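You operate a simulated robot arm through the tools that you are given. There is no shell and no other tool. Be economical: measure what you need, move in short steps, check, and stop when the job is done.

The job below is to be done with a simulated two-armed robot. You get a single attempt, and the scene is never put back.

TASK
Take the cream cup and leave it on the grey tile on the top of table 3. Put the yellow tray on the top of table 3 away on the shelf 2 of the tall rack. Put the cream bead on the top of stack c away on the top of table 1. Take the green cylinder from the top of table 2 and put it on the large blue tile. Take the orange cup and put it on the yellow tile. Fetch the blue tile from the top of table 2 and set it in the black basket. The order is free. Set down upright: cream cup, orange cup.

Only the result counts: the job must be done as asked and must still hold three seconds after the hand-in. Knocking over, shifting, dropping, spilling or breaking anything else fails it.

THE ROBOT
Two 6-joint arms with two-finger grippers on one trunk, on a base that drives. Base frame: it is fixed to the floor where the robot stands at the start and does not move with it; the origin is under the middle of the robot, x ahead of it, y to its left, z up; the surface under the hand at the start is at about z = 0.76. Lengths are in m, angles in degrees, forces in N, time in s.
The left shoulder is at the start at [0.061, 0.143, 0.9], the right one opposite. With the tool pointing down near the work surface each hand reaches from about 0.32 to 0.72 m from the robot's upright axis, wherever it stands, measured 20 degrees to its own side. Places, roughly: black basket (21x15x8 cm) [-4.8, 0.2, 0.8]; blue tile [-2.75, -0.25, 0.75]; cream bead (4x4x3 cm) [-1.6, -0.4, 1.3]; cream cup (7x7x9 cm) [0.7, 0, 0.8]; green cylinder (3x3x4 cm) [-1.8, 0.2, 0.8]; grey tile [0.5, 0.5, 0.75]; large blue tile (9x9x1 cm) [-1.8, 0.6, 0.8]; orange cup (7x7x7 cm) [-2.5, 0.2, 0.8]; shelf 2 of the tall rack [0.7, -5.8, 0.8]; top of table 1 [-5.3, -2.2, 0.8]; yellow tile [-2.75, -0.25, 0.75]; yellow tray [0.75, -0.25, 0.75]. Payload 2.45 kg a hand.
The tool frame of a hand sits at the grasp point between the pads (the TCP): z along the fingers, y along the line on which they close. The tips reach 0.026 m beyond it. Largest opening 0.096 m; the body of the gripper starts 0.069 m behind the TCP.
Orientation is told as [roll, pitch, yaw] about the base's x, y, z axes, in that order, counted from this pose: with the fingers straight down and closing along the base's y, the tool's x points along the base's -x, its y along +y and its z along -z.

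THE INTERFACE
- The arms move only by the tool send_rows. It takes "left_rows", "right_rows" or both (then of equal length, played together; a hand with none holds still); each is a list of rows, each a list of 7 numbers: the gripper command, from -1 (fully open) to 1 (shut), values between in proportion, then the shift along the tool's x, y, z in m, then the turn, a rotation vector about the tool's x, y, z in degrees. In form: [[hand, x, y, z, wx, wy, wz], ...]. A call has 1 to 8 rows; each row shifts and turns the commanded pose from where the row before left it, along the tool's axes as they then stand. Rows are played at 5 a second. More than 0.05 m and 8.6 degrees between two rows, or a gripper value outside its range, and nothing of the call is played. Where a pose cannot be reached the arm comes as near as it can. A force on the tool above 40 N (or 10 N above the force at the start of the call, whichever is more), or a blocked arm, ends the call early, and 0.2 s more pass. The fingers move at their own pace and stop on an object; they squeeze with about 22 N. The grip force told is the motor's: it shows also when the fingers shut on nothing. Time passes only in rows, and 0.2 s behind the last, so rows that do not move let the fingers close. It gives the time, the measured TCP pose, the force on the tool (base axes), the opening and the grip force at its end, in the units of the frame above (readings bear some noise), with the torque about the TCP (base axes, N m) and any sound that the robot's microphone picked up.
- Cameras (640 x 400 px; columns grow to the right, rows downward): "scene" is now at [0.129, 0.0057, 1.5096]; the picture's right is [-0.09, -1.00, 0.00], its down [-0.78, 0.07, -0.62] and it looks along [0.62, -0.05, -0.78] (base axes); focal length 264 px, centre (320, 200). "left" rides on the left gripper at [0.082, -0.003, -0.098] in its tool frame; the picture's right is [0.04, 1.00, 0.00], its down [-0.73, 0.03, -0.68] and it looks along [-0.68, 0.03, 0.73] (tool axes); focal length 256 px, centre (320, 200). "right" rides on the right gripper at [0.082, 0.003, -0.098] in its tool frame; the picture's right is [-0.04, 1.00, 0.00], its down [-0.73, -0.03, -0.68] and it looks along [-0.68, -0.03, 0.73] (tool axes); focal length 256 px, centre (320, 200). There is no depth. A picture from a camera that has moved, and an enlarged one, comes with that camera's place and axes in the base frame and with its lens. The place of the scene camera against the robot may be out by one fixed shift of up to 0.025 m in any direction.
- capture(camera): a new picture of that camera. No time passes.
- raise_lower(by): slides the trunk up (or, below 0, down) by that many m; the arms and the scene camera ride with it, the base frame stays. It gives what a move gives, with no picture.
- steer(legs): drives the robot by 1 to 6 legs, each [ahead, turn to the left] in m and degrees, along the robot's own axes; the way and the turn of a leg run together, so that a leg with both is an arc; at most 1.5 m and 180 degrees a leg. The arms and the cameras ride along, it lands a little off, and it stops where it bumps. It gives what a move gives.
- head_to(pan, tilt): turns the head with the scene camera to pan (to the left, within 86 degrees either way) and tilt (down, from -29 to 69), counted from straight ahead of the robot. It gives what a move gives.
- inspect(camera, box): a new picture of the part [left, top, right, bottom] of that camera's present view, enlarged. No time passes.
- close_job(): hands the job in; it is judged then, once.

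Go step by step. Nothing tells you exact positions but the pictures and the camera data: compare them with the known pose of the tool, close in by small moves and look again before you grip or let go. The budget is 186 turns and 174 pictures, counting those below and the enlarged ones. Unless the task says otherwise, let go and move clear before handing in, and close with one line.

The tools are called after "Request:" as a command line: name --argument value ..., lists and objects as JSON in quotes. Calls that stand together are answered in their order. send_rows: Moves the arms, as the interface text tells. Its arguments: {"type":"object","properties":{"left_rows":{"type":"array","items":{"type":"array","items":{"type":"number"}}},"right_rows":{"type":"array","items":{"type":"array","items":{"type":"number"}}}},"required":[]} The other tools are called the same way: raise_lower (by) slides the trunk up or down; steer (legs) drives the base; head_to (pan, tilt) turns the head that bears the scene camera; capture (camera) takes a picture; inspect (camera, box) takes an enlarged picture of a part of a camera's view; close_job () hands the job in.

At the start:

```text
clock: 0.0
left_ee_pos: [0.4044, 0.2543, 1.052]
left_tool_rot: [0.0, -0.1, 0.3]
left_ft_force: [-0.1, 0.4, 0.2]
left_moment: [0.02, 0.04, 0.0]
left_finger_gap: 0.0959
left_grip_force: 0.0
right_ee_pos: [0.4631, -0.0695, 1.0421]
right_tool_rot: [-0.1, 0.0, 0.2]
right_ft_force: [-0.3, -0.4, -1.0]
right_moment: [-0.01, 0.02, -0.01]
right_finger_gap: 0.0958
right_grip_force: 0.2
trunk travel left (down, up): [-0.525, 0.065]
robot x, y, heading: [0.0018, 0.0007, 0.1]
head pan, tilt: [-5.0, 51.6]
```

scene: 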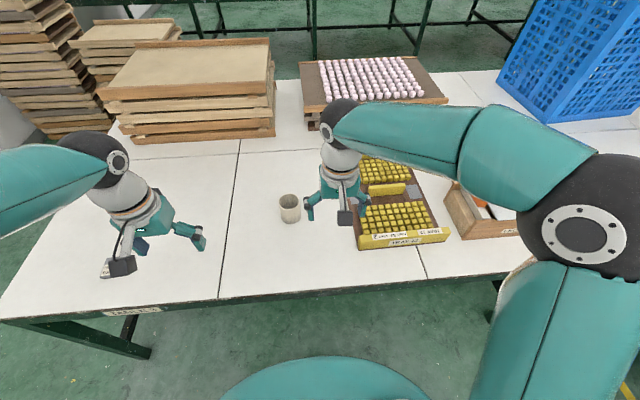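
right: 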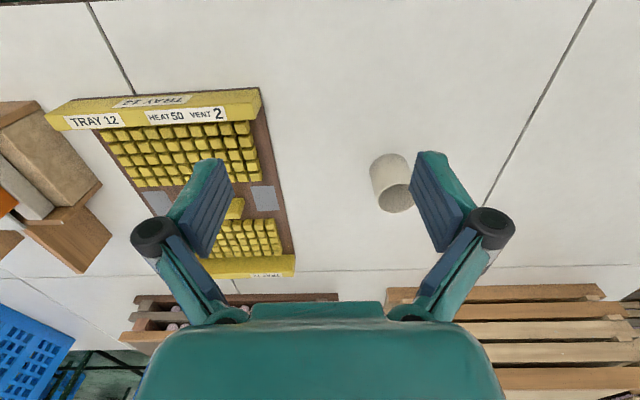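
left: 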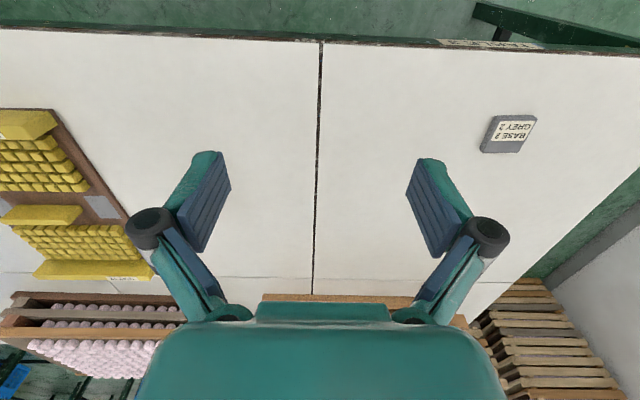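

The cup sits at about (0.65, 0.04) and the grey tile at about (0.52, 0.57). I'll move the right hand aside and bring the left hand over the cup.

Request:
send_rows --left_rows '[[-1, -0.0336, -0.03, 0.01, 0, 0, 0], [-1, -0.0336, -0.03, 0.01, 0, 0, 0], [-1, -0.0336, -0.03, 0.01, 0, 0, 0], [-1, -0.0336, -0.03, 0.01, 0, 0, 0], [-1, -0.0336, -0.03, 0.01, 0, 0, 0], [-1, -0.0336, -0.03, 0.01, 0, 0, 0], [-1, -0.0336, -0.03, 0.01, 0, 0, 0]]' --right_rows '[[-1, 0.02, -0.045, 0, 0, 0, 0], [-1, 0.02, -0.045, 0, 0, 0, 0], [-1, 0.02, -0.045, 0, 0, 0, 0], [-1, 0.02, -0.045, 0, 0, 0, 0], [-1, 0, 0, 0, 0, 0, 0], [-1, 0, 0, 0, 0, 0, 0], [-1, 0, 0, 0, 0, 0, 0]]'

Request:
capture --camera "left"

Request:
capture --camera "scene"

```text
clock: 1.6
left_ee_pos: [0.6414, 0.0447, 0.9799]
left_tool_rot: [0.0, 0.0, 0.2]
left_ft_force: [1.3, 0.3, -0.3]
left_moment: [-0.02, 0.05, 0.03]
left_finger_gap: 0.096
left_grip_force: 0.0
right_ee_pos: [0.3849, -0.2499, 1.0426]
right_tool_rot: [0.1, 0.2, 0.4]
right_ft_force: [0.4, -0.2, 0.1]
right_moment: [0.03, 0.05, 0.01]
right_finger_gap: 0.096
right_grip_force: 0.0
trunk travel left (down, up): [-0.525, 0.065]
robot x, y, heading: [-0.0004, -0.0014, 0.0]
head pan, tilt: [-5.0, 51.6]
```

```text
170 pictures are left
camera left: at [0.5609, 0.0413, 1.0793], right [-0.04, 1.0, 0.0], down [0.73, 0.03, 0.68], along [0.68, 0.03, -0.74], focal length 256 px, centre (320, 200)
```

left: 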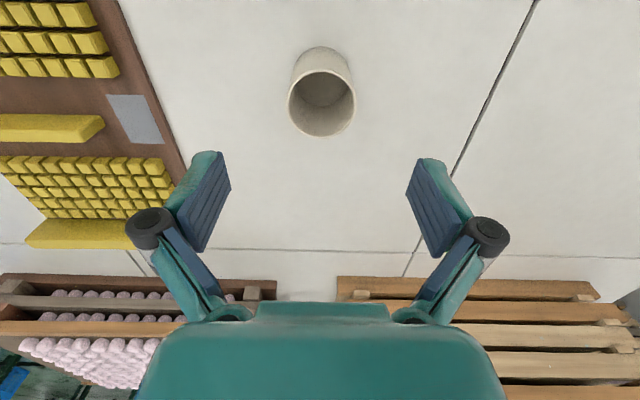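

```text
169 pictures are left
camera scene: at [0.1316, 0.0045, 1.5093], right [-0.09, -1.0, 0.0], down [-0.78, 0.07, -0.62], along [0.62, -0.05, -0.79], focal length 264 px, centre (320, 200)
```

scene: 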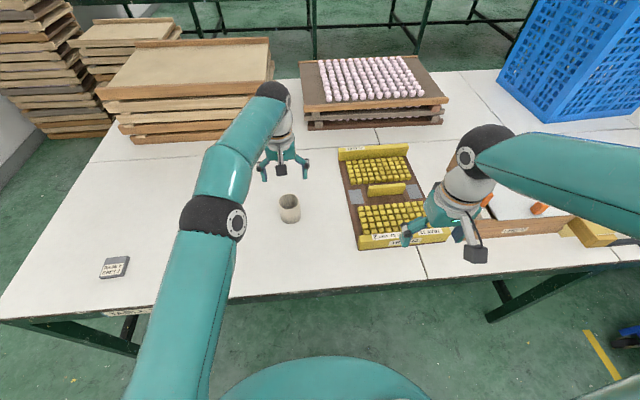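

The cup's rim is centred close to (0.654, 0.046). I'll straighten up over it and descend.

Request:
send_rows --left_rows '[[-1, -0.013, 0.002, 0.03, 0, 0, 0], [-1, 0, 0, 0.03, 0, 0, 0], [-1, 0, 0, 0.03, 0, 0, 0], [-1, 0, 0, 0, 0, 0, 0]]'

Request:
capture --camera "left"

```text
clock: 2.6
left_ee_pos: [0.6526, 0.0473, 0.8938]
left_tool_rot: [-0.1, -0.1, 0.3]
left_ft_force: [-1.0, 0.5, 0.4]
left_moment: [-0.03, -0.01, 0.0]
left_finger_gap: 0.0961
left_grip_force: 0.1
right_ee_pos: [0.3827, -0.2513, 1.0437]
right_tool_rot: [0.0, 0.0, 0.3]
right_ft_force: [0.1, -0.1, 0.3]
right_moment: [0.0, -0.01, -0.02]
right_finger_gap: 0.096
right_grip_force: 0.1
trunk travel left (down, up): [-0.525, 0.065]
robot x, y, heading: [0.0016, -0.0016, -0.0]
head pan, tilt: [-5.0, 51.6]
```

```text
168 pictures are left
camera left: at [0.5728, 0.044, 0.991], right [-0.05, 1.0, 0.0], down [0.73, 0.03, 0.68], along [0.68, 0.03, -0.73], focal length 256 px, centre (320, 200)
```

left: 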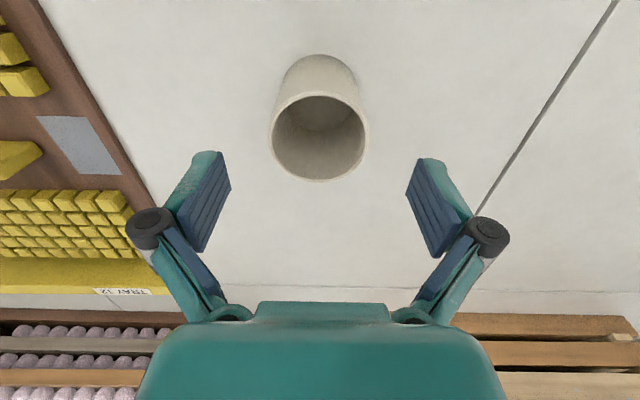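

Still centred. I'll lower to grasp depth and close.

Request:
send_rows --left_rows '[[-1, -0.003, 0, 0.03, 0, 0, 0], [-1, 0, 0, 0.03, 0, 0, 0], [-1, 0, 0, 0.016, 0, 0, 0], [0.6, 0, 0, 0, 0, 0, 0], [1, 0, 0, 0, 0, 0, 0], [1, 0, 0, 0, 0, 0, 0], [1, 0, 0, 0, 0, 0, 0]]'

Request:
capture --camera "left"

```text
clock: 4.2
left_ee_pos: [0.657, 0.0452, 0.8166]
left_tool_rot: [0.0, -0.1, 0.3]
left_ft_force: [0.9, -0.7, 0.0]
left_moment: [-0.02, -0.05, 0.04]
left_finger_gap: 0.0671
left_grip_force: 22.0
right_ee_pos: [0.3837, -0.2497, 1.0443]
right_tool_rot: [0.0, 0.0, 0.3]
right_ft_force: [-0.3, 0.7, 0.4]
right_moment: [-0.01, 0.0, -0.02]
right_finger_gap: 0.0958
right_grip_force: 0.0
trunk travel left (down, up): [-0.525, 0.065]
robot x, y, heading: [-0.0021, -0.0006, 0.0]
head pan, tilt: [-5.0, 51.6]
```

```text
167 pictures are left
camera left: at [0.5766, 0.0436, 0.9148], right [-0.04, 1.0, 0.0], down [0.73, 0.03, 0.68], along [0.68, 0.03, -0.73], focal length 256 px, centre (320, 200)
```

left: 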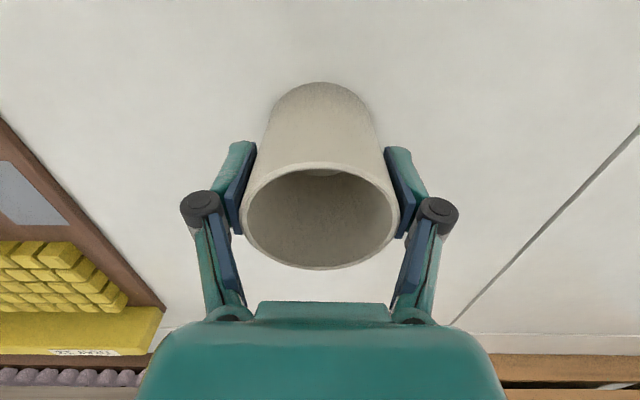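

Cup gripped (gap 0.067). Lifting and carrying toward the grey tile.

Request:
send_rows --left_rows '[[1, 0, 0, -0.03, 0, 0, 0], [1, 0, 0, -0.05, 0, 0, 0], [1, 0.02, 0.045, -0.004, 0, 0, 0], [1, 0.02, 0.045, 0, 0, 0, 0], [1, 0.02, 0.045, 0, 0, 0, 0], [1, 0.02, 0.045, 0, 0, 0, 0], [1, 0.02, 0.045, 0, 0, 0, 0], [1, 0.02, 0.045, 0, 0, 0, 0]]'

Request:
send_rows --left_rows '[[1, 0.01, 0.045, 0, 0, 0, 0], [1, 0.01, 0.045, 0, 0, 0, 0], [1, 0, 0.04, 0, 0, 0, 0], [1, 0, 0, 0, 0, 0, 0]]'

Request:
capture --camera "left"

Request:
capture --camera "scene"

```text
clock: 6.0
left_ee_pos: [0.5366, 0.3159, 0.9022]
left_tool_rot: [-0.1, -0.2, 0.2]
left_ft_force: [-0.6, -0.2, 0.2]
left_moment: [-0.01, -0.02, 0.05]
left_finger_gap: 0.0671
left_grip_force: 21.9
right_ee_pos: [0.3821, -0.2493, 1.0434]
right_tool_rot: [0.0, 0.0, 0.2]
right_ft_force: [0.2, 0.1, -0.4]
right_moment: [0.02, -0.03, 0.0]
right_finger_gap: 0.0961
right_grip_force: 0.2
trunk travel left (down, up): [-0.525, 0.065]
robot x, y, heading: [0.0003, 0.0014, 0.3]
head pan, tilt: [-5.0, 51.6]
```

```text
clock: 7.0
left_ee_pos: [0.5158, 0.4476, 0.9005]
left_tool_rot: [0.0, -0.1, 0.1]
left_ft_force: [0.0, 0.0, -0.6]
left_moment: [-0.01, 0.0, 0.0]
left_finger_gap: 0.067
left_grip_force: 21.1
right_ee_pos: [0.3818, -0.2499, 1.0433]
right_tool_rot: [0.0, 0.1, 0.3]
right_ft_force: [0.1, -0.2, 0.6]
right_moment: [-0.01, 0.03, -0.01]
right_finger_gap: 0.0959
right_grip_force: 0.1
trunk travel left (down, up): [-0.525, 0.065]
robot x, y, heading: [0.0009, -0.0001, 0.0]
head pan, tilt: [-5.0, 51.6]
```

```text
166 pictures are left
camera left: at [0.4348, 0.4437, 0.9995], right [-0.04, 1.0, 0.0], down [0.73, 0.03, 0.68], along [0.68, 0.03, -0.73], focal length 256 px, centre (320, 200)
```

left: 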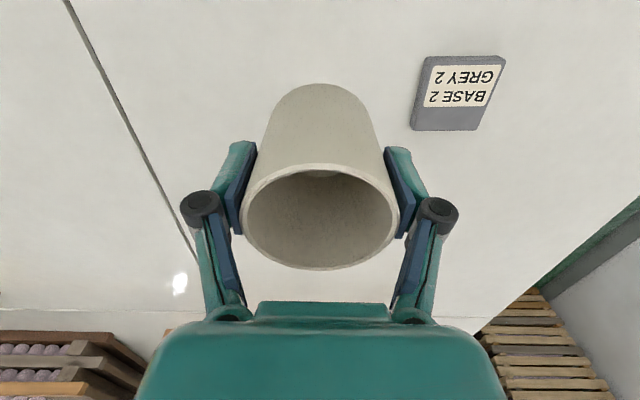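

```text
165 pictures are left
camera scene: at [0.1289, 0.0051, 1.5096], right [-0.09, -1.0, 0.0], down [-0.78, 0.07, -0.62], along [0.62, -0.05, -0.78], focal length 264 px, centre (320, 200)
```

scene: 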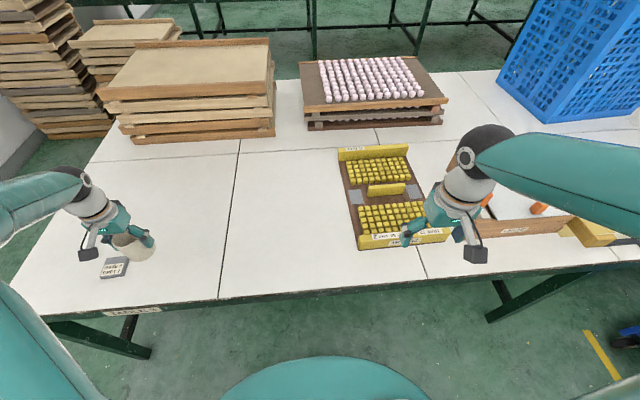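

Tile centre is about (0.511, 0.575). Moving over it and lowering partway.

Request:
send_rows --left_rows '[[1, 0.004, 0.042, 0, 0, 0, 0], [1, 0, 0.043, 0, 0, 0, 0], [1, 0, 0.042, 0.01, 0, 0, 0], [1, 0, 0, 0.03, 0, 0, 0], [1, 0, 0, 0, 0, 0, 0], [1, 0, 0, 0, 0, 0, 0]]'

Request:
capture --camera "left"

Request:
inspect --camera "scene" --box '[40, 150, 240, 320]'

```text
clock: 8.4
left_ee_pos: [0.5094, 0.5728, 0.8594]
left_tool_rot: [-0.1, -0.1, 0.3]
left_ft_force: [0.4, 0.1, -1.0]
left_moment: [0.02, -0.02, 0.02]
left_finger_gap: 0.0671
left_grip_force: 21.8
right_ee_pos: [0.3843, -0.2497, 1.0423]
right_tool_rot: [0.0, 0.0, 0.3]
right_ft_force: [-0.2, 0.5, 1.3]
right_moment: [0.01, 0.03, -0.01]
right_finger_gap: 0.0961
right_grip_force: 0.0
trunk travel left (down, up): [-0.525, 0.065]
robot x, y, heading: [0.0003, 0.0016, 0.0]
head pan, tilt: [-5.0, 51.6]
```

```text
164 pictures are left
camera left: at [0.4288, 0.5693, 0.9577], right [-0.04, 1.0, 0.0], down [0.73, 0.03, 0.68], along [0.68, 0.03, -0.73], focal length 256 px, centre (320, 200)
```

left: 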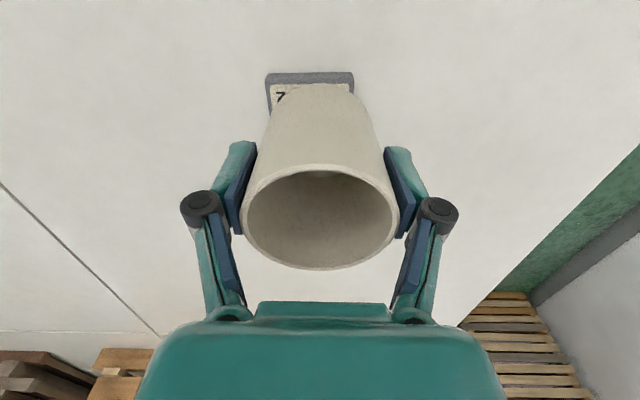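

```text
2.35 times, centred on (140, 235) of scene
camera zoom: at [0.1292, 0.0057, 1.5095], right [-0.09, -1.0, 0.0], down [-0.78, 0.07, -0.62], along [0.62, -0.05, -0.78], focal length 621 px, centre (744, 118)
```

zoom: 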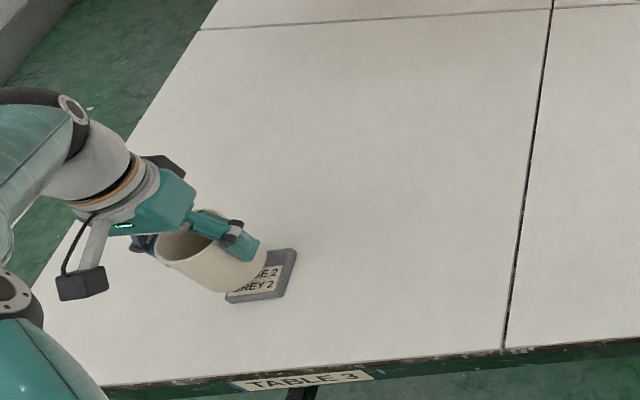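

The tile's true centre (including its unlabelled margin) is about (0.522, 0.571), so I'll shift 1.2 cm forward and lower until contact.

Request:
send_rows --left_rows '[[1, -0.012, -0.002, 0.01, 0, 0, 0], [1, 0, 0, 0.01, 0, 0, 0], [1, 0, 0, 0.004, 0, 0, 0], [1, 0, 0, 0, 0, 0, 0]]'

Request:
inspect --camera "scene" --box '[60, 190, 180, 300]'

Request:
inspect --camera "left" --box '[220, 40, 420, 240]'

```text
clock: 9.4
left_ee_pos: [0.5227, 0.5705, 0.8354]
left_tool_rot: [-0.1, -0.1, 0.3]
left_ft_force: [0.7, 0.3, -0.6]
left_moment: [0.01, -0.01, 0.0]
left_finger_gap: 0.0672
left_grip_force: 22.0
right_ee_pos: [0.383, -0.25, 1.0437]
right_tool_rot: [0.0, 0.0, 0.3]
right_ft_force: [-0.5, 0.1, -0.1]
right_moment: [0.01, 0.02, 0.01]
right_finger_gap: 0.096
right_grip_force: 0.0
trunk travel left (down, up): [-0.525, 0.065]
robot x, y, heading: [-0.0003, 0.0017, 0.2]
head pan, tilt: [-5.0, 51.6]
```

```text
3.64 times, centred on (120, 245) of scene
camera zoom: at [0.1288, 0.0057, 1.5096], right [-0.09, -1.0, 0.0], down [-0.78, 0.07, -0.62], along [0.62, -0.05, -0.78], focal length 959 px, centre (1047, 36)
```

zoom: 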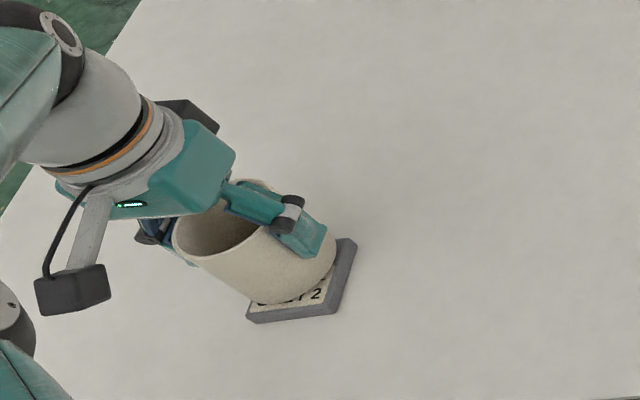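

```text
2.00 times, centred on (320, 140) of left
camera zoom: at [0.4408, 0.5674, 0.9338], right [-0.04, 1.0, 0.0], down [0.73, 0.03, 0.68], along [0.68, 0.03, -0.73], focal length 512 px, centre (320, 320)
```

zoom: 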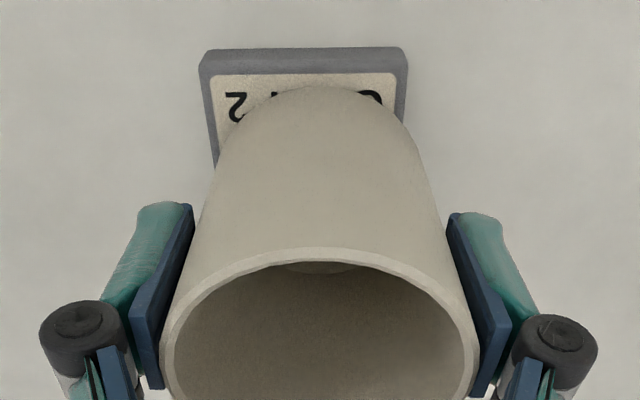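

Well centred over the tile. Lowering to contact.

Request:
send_rows --left_rows '[[1, 0, -0.002, 0.004, 0, 0, 0], [1, 0, 0, 0.003, 0, 0, 0], [1, 0, 0, 0.002, 0, 0, 0], [1, 0, 0, 0, 0, 0, 0]]'

Request:
inspect --camera "left" --box '[220, 40, 420, 240]'

```text
clock: 10.4
left_ee_pos: [0.5209, 0.5704, 0.8291]
left_tool_rot: [0.1, -0.3, 0.3]
left_ft_force: [1.9, 3.2, 16.5]
left_moment: [0.07, -0.09, 0.05]
left_finger_gap: 0.0674
left_grip_force: 22.3
right_ee_pos: [0.3822, -0.251, 1.0435]
right_tool_rot: [0.2, 0.0, 0.4]
right_ft_force: [0.2, 0.5, 0.5]
right_moment: [0.0, -0.01, 0.0]
right_finger_gap: 0.0961
right_grip_force: 0.0
trunk travel left (down, up): [-0.525, 0.065]
robot x, y, heading: [-0.0019, 0.001, -0.1]
head pan, tilt: [-5.0, 51.6]
```

```text
2.00 times, centred on (320, 140) of left
camera zoom: at [0.4406, 0.5655, 0.9271], right [-0.05, 1.0, 0.0], down [0.73, 0.03, 0.68], along [0.68, 0.03, -0.73], focal length 512 px, centre (320, 320)
```

zoom: 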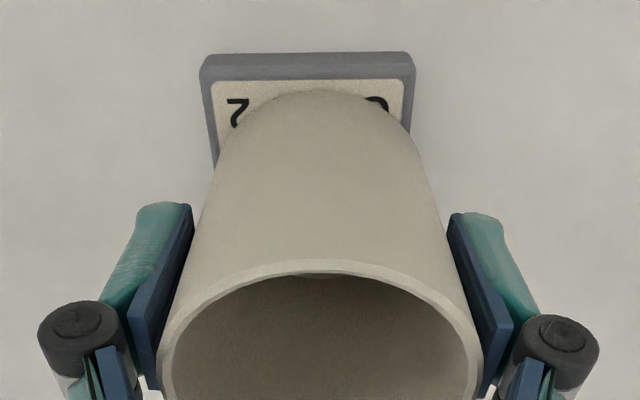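

Contact made. Releasing and rising straight up.

Request:
send_rows --left_rows '[[1, 0, 0, -0.002, 0, 0, 0], [0.2, 0, 0, 0, 0, 0, 0], [-1, 0, 0, 0, 0, 0, 0], [-1, 0, 0, 0, 0, 0, 0], [-1, 0, 0, -0.03, 0, 0, 0], [-1, 0, 0, -0.05, 0, 0, 0], [-1, 0, 0, -0.05, 0, 0, 0], [-1, 0, 0, -0.05, 0, 0, 0]]'

Request:
capture --camera "left"

Request:
capture --camera "right"

Request:
inspect --camera "scene" --box '[60, 190, 180, 300]'

```text
clock: 12.2
left_ee_pos: [0.5216, 0.5692, 1.0084]
left_tool_rot: [-0.1, 0.0, 0.2]
left_ft_force: [-0.6, -0.5, 1.6]
left_moment: [0.0, -0.09, -0.03]
left_finger_gap: 0.096
left_grip_force: 0.0
right_ee_pos: [0.3833, -0.2504, 1.0433]
right_tool_rot: [0.0, 0.0, 0.3]
right_ft_force: [0.5, 0.1, 1.1]
right_moment: [-0.01, -0.02, 0.02]
right_finger_gap: 0.096
right_grip_force: 0.0
trunk travel left (down, up): [-0.525, 0.065]
robot x, y, heading: [0.0001, -0.0015, 0.0]
head pan, tilt: [-5.0, 51.6]
```

```text
159 pictures are left
camera left: at [0.4417, 0.5658, 1.1065], right [-0.04, 1.0, 0.0], down [0.73, 0.03, 0.68], along [0.68, 0.03, -0.73], focal length 256 px, centre (320, 200)
```

left: 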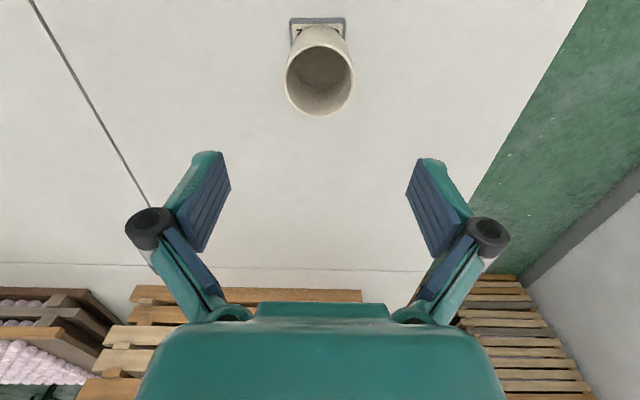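

```text
158 pictures are left
camera right: at [0.3023, -0.2466, 1.1412], right [0.04, 1.0, 0.0], down [0.73, -0.03, 0.68], along [0.68, -0.02, -0.73], focal length 256 px, centre (320, 200)
```

right: 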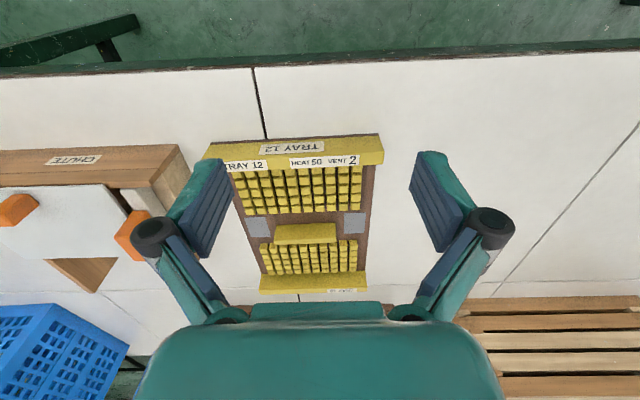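

```text
3.64 times, centred on (120, 245) of scene
camera zoom: at [0.1291, 0.0054, 1.5095], right [-0.09, -1.0, 0.0], down [-0.78, 0.07, -0.62], along [0.62, -0.05, -0.78], focal length 959 px, centre (1047, 36)
```

zoom: 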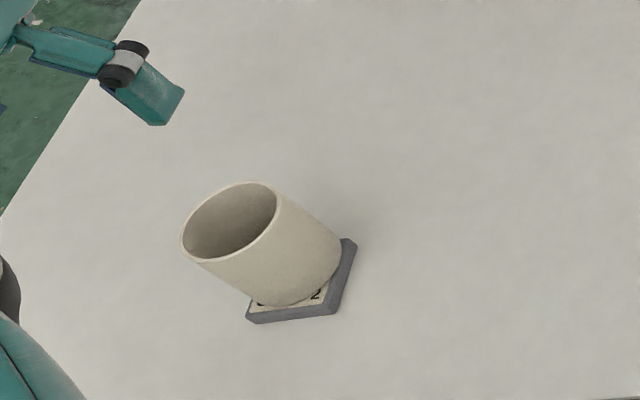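

The cup stands on the grey tile. Next the yellow tray: I'll look closely at its structure.

Request:
inspect --camera "right" --box '[180, 110, 420, 310]'

Request:
inspect --camera "scene" --box '[320, 130, 460, 260]'

```text
2.00 times, centred on (300, 210) of right
camera zoom: at [0.3023, -0.2466, 1.1412], right [0.04, 1.0, 0.0], down [0.73, -0.03, 0.68], along [0.68, -0.02, -0.73], focal length 512 px, centre (360, 180)
```

zoom: 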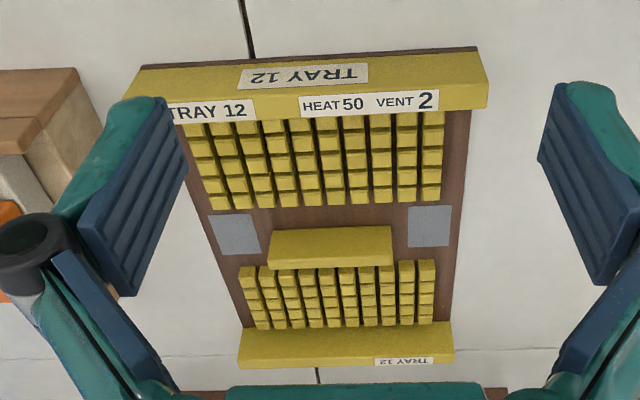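

```text
3.08 times, centred on (390, 195) of scene
camera zoom: at [0.1291, 0.0054, 1.5095], right [-0.09, -1.0, 0.0], down [-0.78, 0.07, -0.62], along [0.62, -0.05, -0.78], focal length 812 px, centre (105, 215)
```

zoom: 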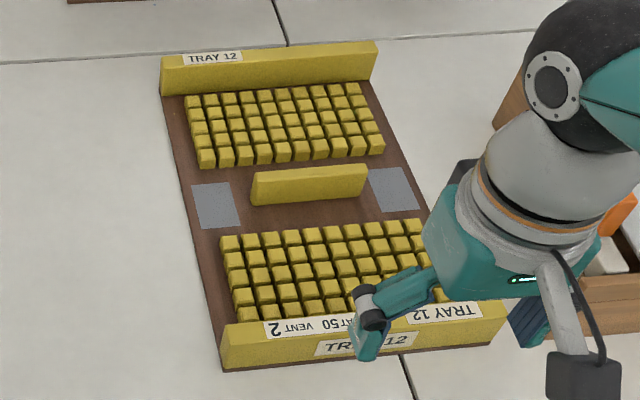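

The tray is about 0.28 × 0.40 m and centred near (0.71, −0.29), with a central yellow bar as a handle. Before choosing a grip, I'll look at the rack from here.

Request:
head_to --pan -80 --tilt 8

Request:
capture --camera "scene"

Request:
inspect --camera "scene" --box '[220, 130, 420, 250]'

```text
clock: 13.7
left_ee_pos: [0.5217, 0.5697, 1.0071]
left_tool_rot: [-0.1, -0.1, 0.3]
left_ft_force: [0.0, 0.2, 1.5]
left_moment: [0.0, 0.0, 0.0]
left_finger_gap: 0.0962
left_grip_force: 0.0
right_ee_pos: [0.3832, -0.2488, 1.0429]
right_tool_rot: [0.0, 0.0, 0.3]
right_ft_force: [0.7, -0.2, -0.3]
right_moment: [-0.01, -0.02, 0.04]
right_finger_gap: 0.0958
right_grip_force: 0.0
trunk travel left (down, up): [-0.525, 0.065]
robot x, y, heading: [-0.0009, -0.0002, 0.1]
head pan, tilt: [-80.0, 8.0]
```

```text
154 pictures are left
camera scene: at [0.0699, -0.0789, 1.5768], right [-0.98, -0.17, 0.0], down [-0.02, 0.14, -0.99], along [0.17, -0.98, -0.14], focal length 264 px, centre (320, 200)
```

scene: 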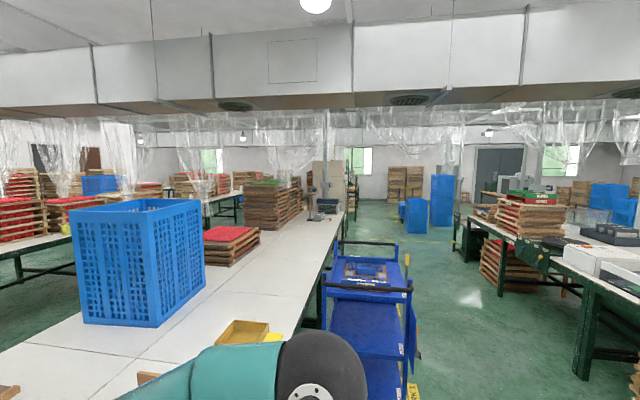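

```text
3.20 times, centred on (320, 190) of scene
camera zoom: at [0.0699, -0.0789, 1.5768], right [-0.98, -0.17, 0.0], down [-0.02, 0.14, -0.99], along [0.17, -0.98, -0.14], focal length 844 px, centre (320, 232)
```

zoom: 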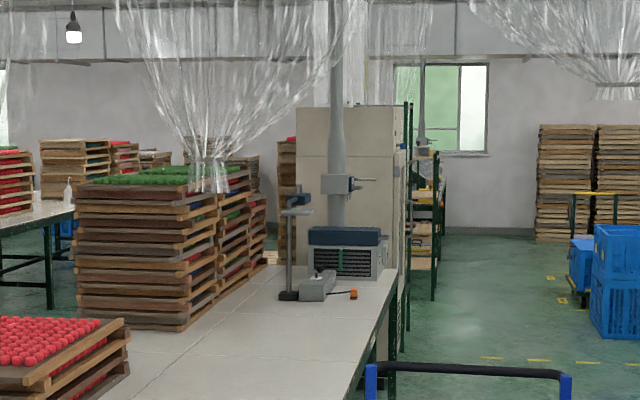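

The rack is down the aisle on the right, so a top grip on the central handle is the sensible choice. I'll tuck in the left hand, turn the right gripper 90°, and drive a little closer.

Request:
send_rows --left_rows '[[-1, 0.02, -0.04, -0.006, 0, 0, 0], [-1, 0.02, -0.04, -0.006, 0, 0, 0], [-1, 0.02, -0.04, -0.006, 0, 0, 0], [-1, 0.02, -0.04, -0.006, 0, 0, 0], [-1, 0.02, -0.04, -0.006, 0, 0, 0], [-1, 0.02, -0.04, -0.006, 0, 0, 0], [-1, 0.02, -0.02, 0, 0, 0, 0], [-1, 0.02, 0, 0, 0, 0, 0]]' --right_rows '[[-1, 0, 0, 0, 0, 0, -8.5], [-1, 0, 0, 0, 0, 0, -8.5], [-1, 0, 0, 0, 0, 0, -8.5], [-1, 0, 0, 0, 0, 0, -8.5], [-1, 0, 0, 0, 0, 0, -8.5], [-1, 0, 0, 0, 0, 0, -8.5], [-1, 0, 0, 0, 0, 0, -8.5], [-1, 0, 0, 0, 0, 0, -8.5]]'

Request:
send_rows --right_rows '[[-1, 0, 0, 0, 0, 0, -8], [-1, 0, 0, 0, 0, 0, -8], [-1, 0, 0, 0, 0, 0, -6], [-1, 0, 0, 0, 0, 0, 0]]'

Request:
steer --legs '[[0.1, 0]]'

Request:
head_to --pan -15 --tilt 52

Request:
capture --camera "scene"

Request:
capture --camera "right"

```text
clock: 15.5
left_ee_pos: [0.3626, 0.3073, 1.0431]
left_tool_rot: [0.0, -0.1, 0.3]
left_ft_force: [-0.4, 0.2, 1.0]
left_moment: [-0.02, 0.01, -0.02]
left_finger_gap: 0.096
left_grip_force: 0.0
right_ee_pos: [0.3829, -0.2507, 1.0419]
right_tool_rot: [0.1, 0.0, 68.4]
right_ft_force: [-0.7, -0.6, 0.2]
right_moment: [-0.03, -0.03, 0.0]
right_finger_gap: 0.0958
right_grip_force: 0.1
trunk travel left (down, up): [-0.525, 0.065]
robot x, y, heading: [-0.0017, -0.001, -0.0]
head pan, tilt: [-80.0, 8.0]
```

```text
clock: 16.5
left_ee_pos: [0.3638, 0.3085, 1.0443]
left_tool_rot: [-0.1, -0.2, 0.3]
left_ft_force: [1.1, -0.2, 0.0]
left_moment: [-0.02, 0.02, -0.02]
left_finger_gap: 0.0959
left_grip_force: 0.1
right_ee_pos: [0.3843, -0.2505, 1.042]
right_tool_rot: [0.0, 0.0, 90.3]
right_ft_force: [0.1, 0.9, -0.3]
right_moment: [0.02, -0.01, -0.03]
right_finger_gap: 0.096
right_grip_force: 0.1
trunk travel left (down, up): [-0.525, 0.065]
robot x, y, heading: [0.0033, -0.0035, -0.0]
head pan, tilt: [-80.0, 8.0]
```

```text
clock: 17.6
left_ee_pos: [0.4646, 0.3089, 1.043]
left_tool_rot: [-0.2, 0.0, 0.3]
left_ft_force: [0.5, 0.2, 0.8]
left_moment: [-0.01, 0.03, -0.01]
left_finger_gap: 0.0958
left_grip_force: 0.1
right_ee_pos: [0.4849, -0.2499, 1.0431]
right_tool_rot: [0.0, 0.0, 90.2]
right_ft_force: [0.8, 0.3, -0.5]
right_moment: [-0.03, 0.05, 0.01]
right_finger_gap: 0.096
right_grip_force: 0.0
trunk travel left (down, up): [-0.525, 0.065]
robot x, y, heading: [0.0983, -0.0008, -0.4]
head pan, tilt: [-80.0, 8.0]
```

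```text
clock: 19.0
left_ee_pos: [0.4634, 0.3088, 1.0438]
left_tool_rot: [0.0, -0.1, 0.3]
left_ft_force: [0.1, 0.3, 0.3]
left_moment: [-0.01, -0.03, 0.02]
left_finger_gap: 0.0957
left_grip_force: 0.1
right_ee_pos: [0.4833, -0.2506, 1.0435]
right_tool_rot: [0.1, 0.0, 90.2]
right_ft_force: [-0.5, 0.2, -0.1]
right_moment: [0.0, 0.01, 0.03]
right_finger_gap: 0.0961
right_grip_force: 0.1
trunk travel left (down, up): [-0.525, 0.065]
robot x, y, heading: [0.0985, -0.0012, -0.3]
head pan, tilt: [-15.0, 52.0]
```

```text
152 pictures are left
camera scene: at [0.2259, -0.0072, 1.509], right [-0.26, -0.97, 0.0], down [-0.76, 0.2, -0.62], along [0.59, -0.16, -0.79], focal length 264 px, centre (320, 200)
```

scene: 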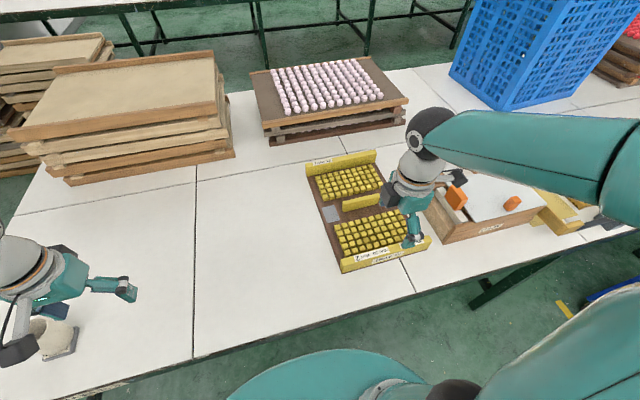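

```text
151 pictures are left
camera right: at [0.4811, -0.3311, 1.1411], right [-1.0, 0.03, 0.0], down [0.03, 0.73, 0.68], along [0.02, 0.68, -0.73], focal length 256 px, centre (320, 200)
```

right: 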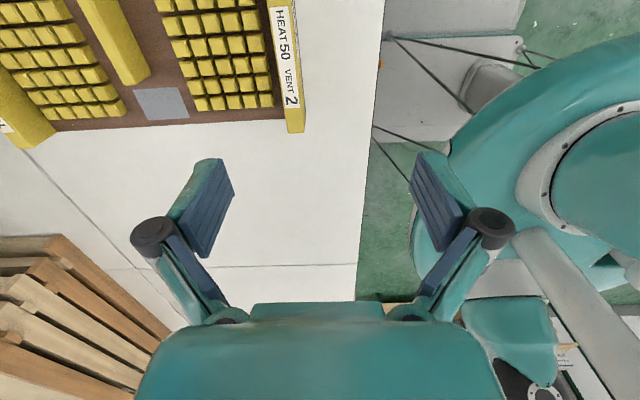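

I'll move the right hand over the handle for a closer look.

Request:
send_rows --right_rows '[[-1, 0.009, -0.0444, 0.015, 0, 0, 0], [-1, 0.009, -0.0444, 0.015, 0, 0, 0], [-1, 0.009, -0.0444, 0.015, 0, 0, 0], [-1, 0.009, -0.0444, 0.015, 0, 0, 0], [-1, 0.009, -0.0444, 0.015, 0, 0, 0], [-1, 0, 0, 0, 0, 0, 0]]'

Request:
capture --camera "right"

Request:
inspect --camera "scene" --box '[290, 130, 450, 280]'

```text
clock: 20.4
left_ee_pos: [0.461, 0.3095, 1.0446]
left_tool_rot: [0.0, -0.1, 0.3]
left_ft_force: [-0.2, -0.4, 0.0]
left_moment: [-0.01, -0.06, 0.01]
left_finger_gap: 0.0959
left_grip_force: 0.1
right_ee_pos: [0.7053, -0.2941, 0.9663]
right_tool_rot: [0.0, 0.0, 90.3]
right_ft_force: [0.0, -0.1, 0.8]
right_moment: [-0.01, -0.06, -0.01]
right_finger_gap: 0.0962
right_grip_force: 0.0
trunk travel left (down, up): [-0.525, 0.065]
robot x, y, heading: [0.1004, -0.0011, 0.1]
head pan, tilt: [-15.0, 52.0]
```

```text
150 pictures are left
camera right: at [0.7037, -0.3748, 1.0649], right [-1.0, 0.03, 0.0], down [0.03, 0.73, 0.68], along [0.02, 0.68, -0.73], focal length 256 px, centre (320, 200)
```

right: 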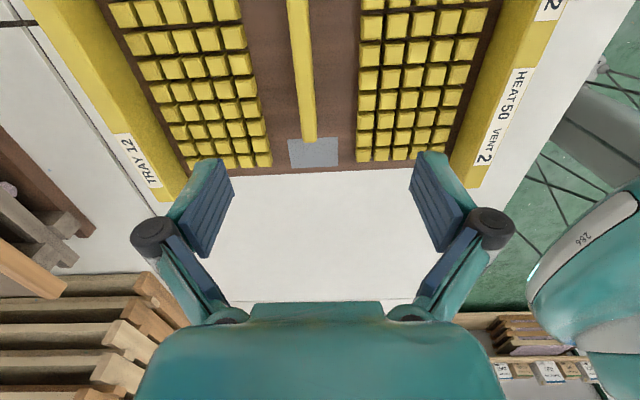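

```text
2.67 times, centred on (370, 205) of scene
camera zoom: at [0.2246, -0.0071, 1.5092], right [-0.26, -0.97, 0.0], down [-0.76, 0.2, -0.62], along [0.6, -0.16, -0.79], focal length 704 px, centre (187, 187)
```

zoom: 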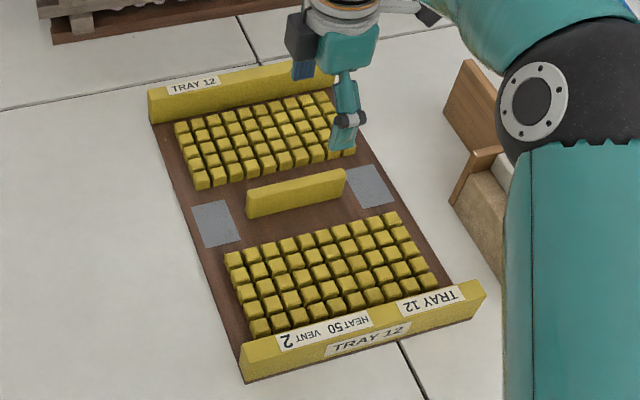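

Handle line is at x ≈ 0.717, centre y ≈ −0.288. Aligning and descending partway.

Request:
send_rows --right_rows '[[-1, -0.005, -0.0125, 0.03, 0, 0, 0], [-1, 0, 0, 0.04, 0, 0, 0], [-1, 0, 0, 0.03, 0, 0, 0], [-1, 0, 0, 0, 0, 0, 0]]'

Request:
capture --camera "right"

Request:
inspect --camera "scene" --box '[290, 130, 450, 280]'

```text
clock: 21.4
left_ee_pos: [0.462, 0.3102, 1.0446]
left_tool_rot: [-0.1, -0.1, 0.3]
left_ft_force: [0.3, 0.1, 0.2]
left_moment: [0.03, -0.02, -0.02]
left_finger_gap: 0.0961
left_grip_force: 0.1
right_ee_pos: [0.7181, -0.288, 0.8672]
right_tool_rot: [0.0, 0.1, 90.2]
right_ft_force: [-0.8, 0.1, 0.2]
right_moment: [0.03, 0.01, -0.03]
right_finger_gap: 0.0959
right_grip_force: 0.1
trunk travel left (down, up): [-0.525, 0.065]
robot x, y, heading: [0.1002, -0.0019, 0.1]
head pan, tilt: [-15.0, 52.0]
```

```text
148 pictures are left
camera right: at [0.7164, -0.3695, 0.9648], right [-1.0, 0.03, 0.0], down [0.03, 0.73, 0.68], along [0.02, 0.68, -0.73], focal length 256 px, centre (320, 200)
```

right: 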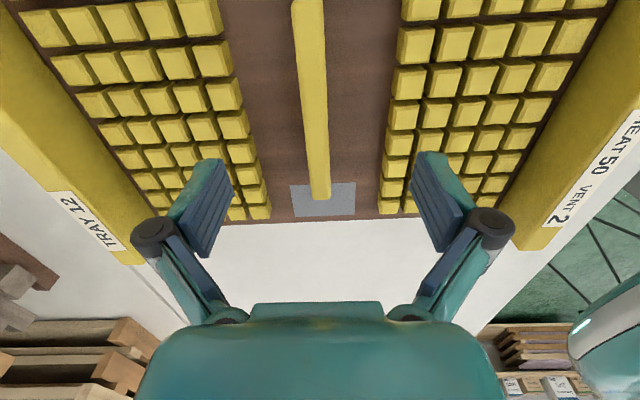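

```text
2.67 times, centred on (370, 205) of scene
camera zoom: at [0.2256, -0.007, 1.5091], right [-0.26, -0.97, 0.0], down [-0.76, 0.2, -0.62], along [0.59, -0.16, -0.79], focal length 704 px, centre (187, 187)
```

zoom: 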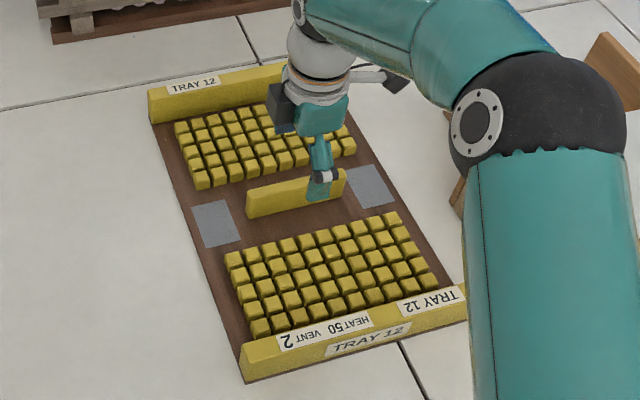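

Centred on the handle. The cube rows are close to the fingers, so I'll narrow the opening to about 6 cm before going down.

Request:
send_rows --right_rows '[[-0.25, 0.002, -0.003, 0, 0, 0, 0], [-0.25, 0, 0, 0, 0, 0, 0], [-0.25, 0, 0, 0.03, 0, 0, 0], [-0.25, 0, 0, 0.025, 0, 0, 0], [-0.25, 0, 0, 0.005, 0, 0, 0], [-0.25, 0, 0, 0, 0, 0, 0]]'

Request:
capture --camera "right"

Request:
inspect --camera "scene" --box '[320, 140, 420, 240]'

```text
clock: 22.8
left_ee_pos: [0.4625, 0.3086, 1.044]
left_tool_rot: [-0.1, -0.1, 0.2]
left_ft_force: [0.0, -0.8, -0.1]
left_moment: [0.02, 0.0, 0.02]
left_finger_gap: 0.0961
left_grip_force: 0.0
right_ee_pos: [0.7217, -0.2904, 0.8084]
right_tool_rot: [0.1, 0.0, 90.4]
right_ft_force: [0.3, 0.6, -0.1]
right_moment: [0.01, -0.01, 0.04]
right_finger_gap: 0.06
right_grip_force: 0.1
trunk travel left (down, up): [-0.525, 0.065]
robot x, y, heading: [0.1003, -0.0046, -0.1]
head pan, tilt: [-15.0, 52.0]
```

```text
146 pictures are left
camera right: at [0.7194, -0.3718, 0.9056], right [-1.0, 0.03, 0.0], down [0.03, 0.73, 0.68], along [0.02, 0.68, -0.73], focal length 256 px, centre (320, 200)
```

right: 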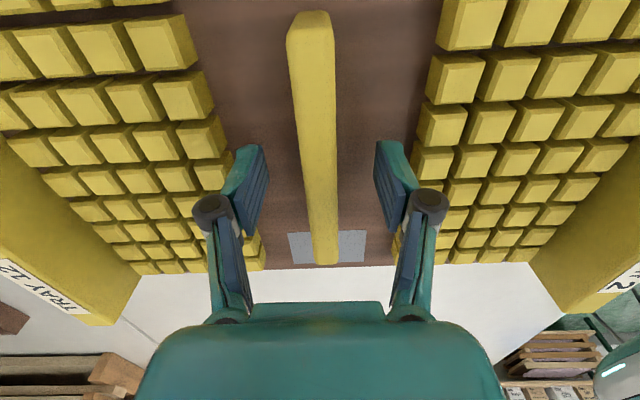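

```text
4.00 times, centred on (370, 190) of scene
camera zoom: at [0.2261, -0.0072, 1.509], right [-0.26, -0.97, 0.0], down [-0.76, 0.2, -0.62], along [0.59, -0.16, -0.79], focal length 1055 px, centre (120, 240)
```

zoom: 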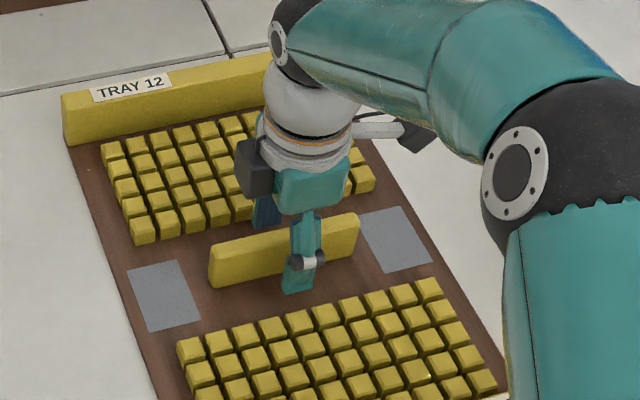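

Slightly lower, then close on the handle.

Request:
send_rows --right_rows '[[-0.25, 0, 0, 0.006, 0, 0, 0], [0.3, 0, 0, 0, 0, 0, 0], [0.8, 0, 0, 0, 0, 0, 0], [1, 0, 0, 0, 0, 0, 0], [1, 0, 0, 0, 0, 0, 0], [1, 0, 0, 0, 0, 0, 0], [1, 0, 0, -0.01, 0, 0, 0], [1, 0, 0, -0.01, 0, 0, 0]]'

Request:
inspect --camera "scene" --box '[290, 130, 450, 280]'

```text
clock: 24.6
left_ee_pos: [0.4637, 0.3079, 1.0441]
left_tool_rot: [0.0, 0.0, 0.2]
left_ft_force: [1.1, -0.3, -0.4]
left_moment: [-0.01, 0.03, -0.02]
left_finger_gap: 0.0959
left_grip_force: 0.0
right_ee_pos: [0.7213, -0.2913, 0.8221]
right_tool_rot: [0.1, -0.1, 90.3]
right_ft_force: [-0.5, -0.5, -8.7]
right_moment: [0.03, 0.02, -0.01]
right_finger_gap: 0.0158
right_grip_force: 22.0
trunk travel left (down, up): [-0.525, 0.065]
robot x, y, heading: [0.0985, 0.0016, 0.1]
head pan, tilt: [-15.0, 52.0]
```

```text
2.67 times, centred on (370, 205) of scene
camera zoom: at [0.2271, -0.0076, 1.5088], right [-0.26, -0.97, 0.0], down [-0.76, 0.2, -0.61], along [0.59, -0.16, -0.79], focal length 704 px, centre (187, 187)
```

zoom: 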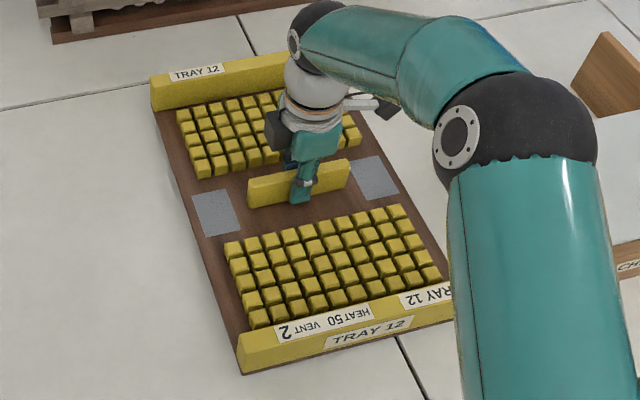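

The tray is held level (8.7 N, no moment). I'll lift it clear and bring it in closer before backing out.

Request:
send_rows --right_rows '[[1, 0, 0, -0.03, 0, 0, 0], [1, 0, 0, -0.04, 0, 0, 0], [1, 0, 0, -0.04, 0, 0, 0], [1, 0, 0, -0.04, 0, 0, 0], [1, 0, 0.04, 0, 0, 0, 0], [1, 0, 0.04, 0, 0, 0, 0], [1, 0, 0.03, 0, 0, 0, 0], [1, 0, 0, 0, 0, 0, 0]]'

Request:
steer --legs '[[-0.7, 0]]'

Request:
capture --camera "scene"

```text
clock: 26.4
left_ee_pos: [0.4648, 0.3093, 1.0428]
left_tool_rot: [0.0, 0.0, 0.4]
left_ft_force: [-0.9, 0.1, -0.6]
left_moment: [-0.01, -0.02, -0.02]
left_finger_gap: 0.096
left_grip_force: 0.1
right_ee_pos: [0.6118, -0.2921, 0.9718]
right_tool_rot: [0.1, 0.1, 90.3]
right_ft_force: [0.2, 0.1, -8.8]
right_moment: [0.03, 0.05, -0.01]
right_finger_gap: 0.0158
right_grip_force: 21.8
trunk travel left (down, up): [-0.525, 0.065]
robot x, y, heading: [0.1, -0.0014, -0.2]
head pan, tilt: [-15.0, 52.0]
```

```text
clock: 30.3
left_ee_pos: [-0.2445, 0.3071, 1.0443]
left_tool_rot: [-0.1, -0.2, 0.2]
left_ft_force: [-0.4, -0.9, 0.3]
left_moment: [-0.01, 0.0, 0.01]
left_finger_gap: 0.0959
left_grip_force: 0.0
right_ee_pos: [-0.0985, -0.2925, 0.9728]
right_tool_rot: [0.1, -0.1, 90.3]
right_ft_force: [-0.4, -0.6, -9.5]
right_moment: [0.03, 0.0, 0.0]
right_finger_gap: 0.0157
right_grip_force: 21.7
trunk travel left (down, up): [-0.525, 0.065]
robot x, y, heading: [-0.6072, 0.0011, 0.3]
head pan, tilt: [-15.0, 52.0]
```

```text
143 pictures are left
camera scene: at [-0.4823, -0.0075, 1.509], right [-0.26, -0.97, 0.0], down [-0.76, 0.21, -0.62], along [0.59, -0.16, -0.79], focal length 264 px, centre (320, 200)
```

scene: 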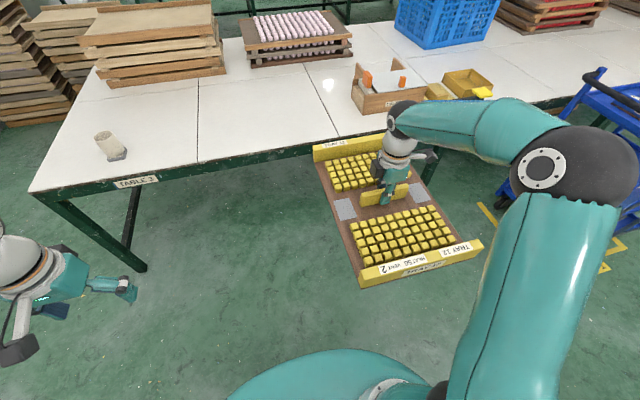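

Clear of the table. I'll turn right to face down the aisle and look ahead.

Request:
steer --legs '[[0, -90]]'

Request:
head_to --pan 0 --tilt 15

Request:
capture --camera "scene"

```text
clock: 33.6
left_ee_pos: [-0.1593, -0.1702, 1.0458]
left_tool_rot: [0.1, 0.0, -60.6]
left_ft_force: [-0.1, -1.5, 0.3]
left_moment: [0.03, -0.04, 0.0]
left_finger_gap: 0.096
left_grip_force: 0.1
right_ee_pos: [-0.6116, -0.5902, 0.9712]
right_tool_rot: [0.2, -0.3, 29.5]
right_ft_force: [-0.3, -0.6, -10.0]
right_moment: [0.05, -0.05, 0.0]
right_finger_gap: 0.016
right_grip_force: 21.4
trunk travel left (down, up): [-0.525, 0.065]
robot x, y, heading: [-0.5693, 0.024, -62.4]
head pan, tilt: [-15.0, 52.0]
stopped in leg 1: the robot was blocked; the commanded pose is now the measured one
```

```text
clock: 34.6
left_ee_pos: [-0.1592, -0.1686, 1.0459]
left_tool_rot: [0.0, 0.0, -60.6]
left_ft_force: [0.1, -0.5, 0.1]
left_moment: [0.02, 0.03, 0.0]
left_finger_gap: 0.0961
left_grip_force: 0.1
right_ee_pos: [-0.6102, -0.5898, 0.9734]
right_tool_rot: [0.0, -0.1, 29.5]
right_ft_force: [0.0, 0.1, -9.1]
right_moment: [0.0, -0.03, 0.0]
right_finger_gap: 0.0161
right_grip_force: 21.9
trunk travel left (down, up): [-0.525, 0.065]
robot x, y, heading: [-0.5703, 0.0268, -62.3]
head pan, tilt: [0.0, 15.0]
```

```text
142 pictures are left
camera scene: at [-0.5043, -0.1024, 1.5652], right [-0.89, -0.46, 0.0], down [-0.12, 0.23, -0.97], along [0.45, -0.86, -0.26], focal length 264 px, centre (320, 200)
```

scene: 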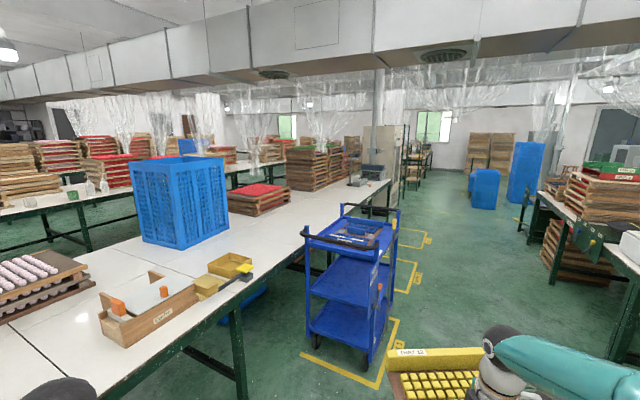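

The turn was blocked, so I'll look around to the right and rear to find what I touched.

Request:
head_to --pan -86 --tilt 45

Request:
capture --camera "scene"

Request:
head_to --pan -30 --tilt 55

Request:
capture --camera "scene"

```text
clock: 36.2
left_ee_pos: [-0.1589, -0.1679, 1.0469]
left_tool_rot: [0.0, -0.1, -60.6]
left_ft_force: [-0.6, 0.1, -0.7]
left_moment: [0.03, -0.01, -0.02]
left_finger_gap: 0.0961
left_grip_force: 0.0
right_ee_pos: [-0.6108, -0.5893, 0.9728]
right_tool_rot: [-0.1, -0.1, 29.6]
right_ft_force: [0.6, 0.9, -9.8]
right_moment: [0.03, 0.0, -0.03]
right_finger_gap: 0.0163
right_grip_force: 21.8
trunk travel left (down, up): [-0.525, 0.065]
robot x, y, heading: [-0.5691, 0.023, -62.6]
head pan, tilt: [-85.9, 45.0]
```

```text
141 pictures are left
camera scene: at [-0.6168, -0.0621, 1.5185], right [-0.52, 0.85, 0.0], down [0.6, 0.37, -0.71], along [-0.6, -0.37, -0.71], focal length 264 px, centre (320, 200)
```

scene: 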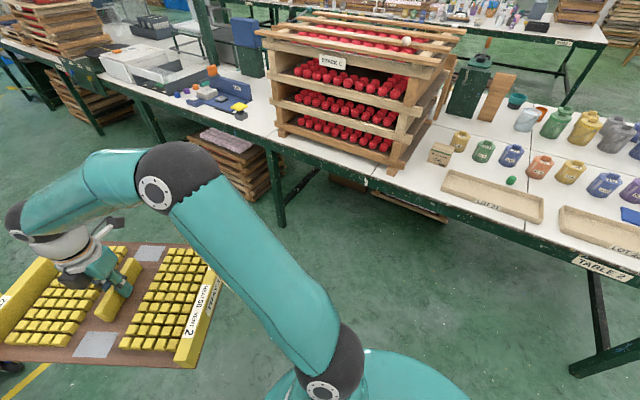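

```text
clock: 37.4
left_ee_pos: [-0.1592, -0.1671, 1.0464]
left_tool_rot: [0.0, -0.1, -60.6]
left_ft_force: [0.8, 0.3, 0.0]
left_moment: [0.03, -0.02, 0.03]
left_finger_gap: 0.0962
left_grip_force: 0.0
right_ee_pos: [-0.6103, -0.5894, 0.9733]
right_tool_rot: [-0.1, -0.1, 29.5]
right_ft_force: [0.0, -0.1, -8.4]
right_moment: [0.04, -0.04, 0.01]
right_finger_gap: 0.016
right_grip_force: 21.8
trunk travel left (down, up): [-0.525, 0.065]
robot x, y, heading: [-0.5667, 0.0217, -62.5]
head pan, tilt: [-30.0, 55.0]
```

```text
140 pictures are left
camera scene: at [-0.5508, -0.0915, 1.5051], right [-1.0, 0.04, 0.0], down [0.04, 0.82, -0.57], along [-0.03, -0.57, -0.82], focal length 264 px, centre (320, 200)
```

scene: 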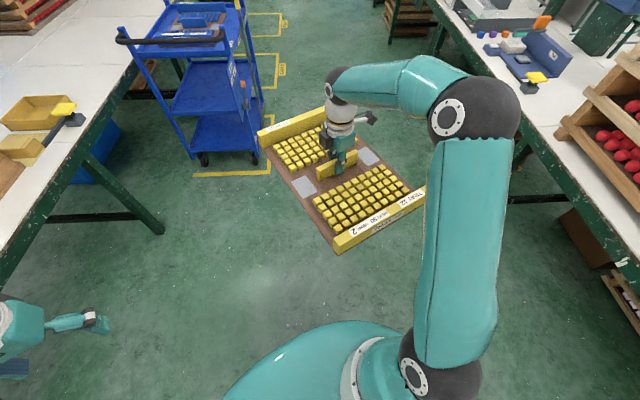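

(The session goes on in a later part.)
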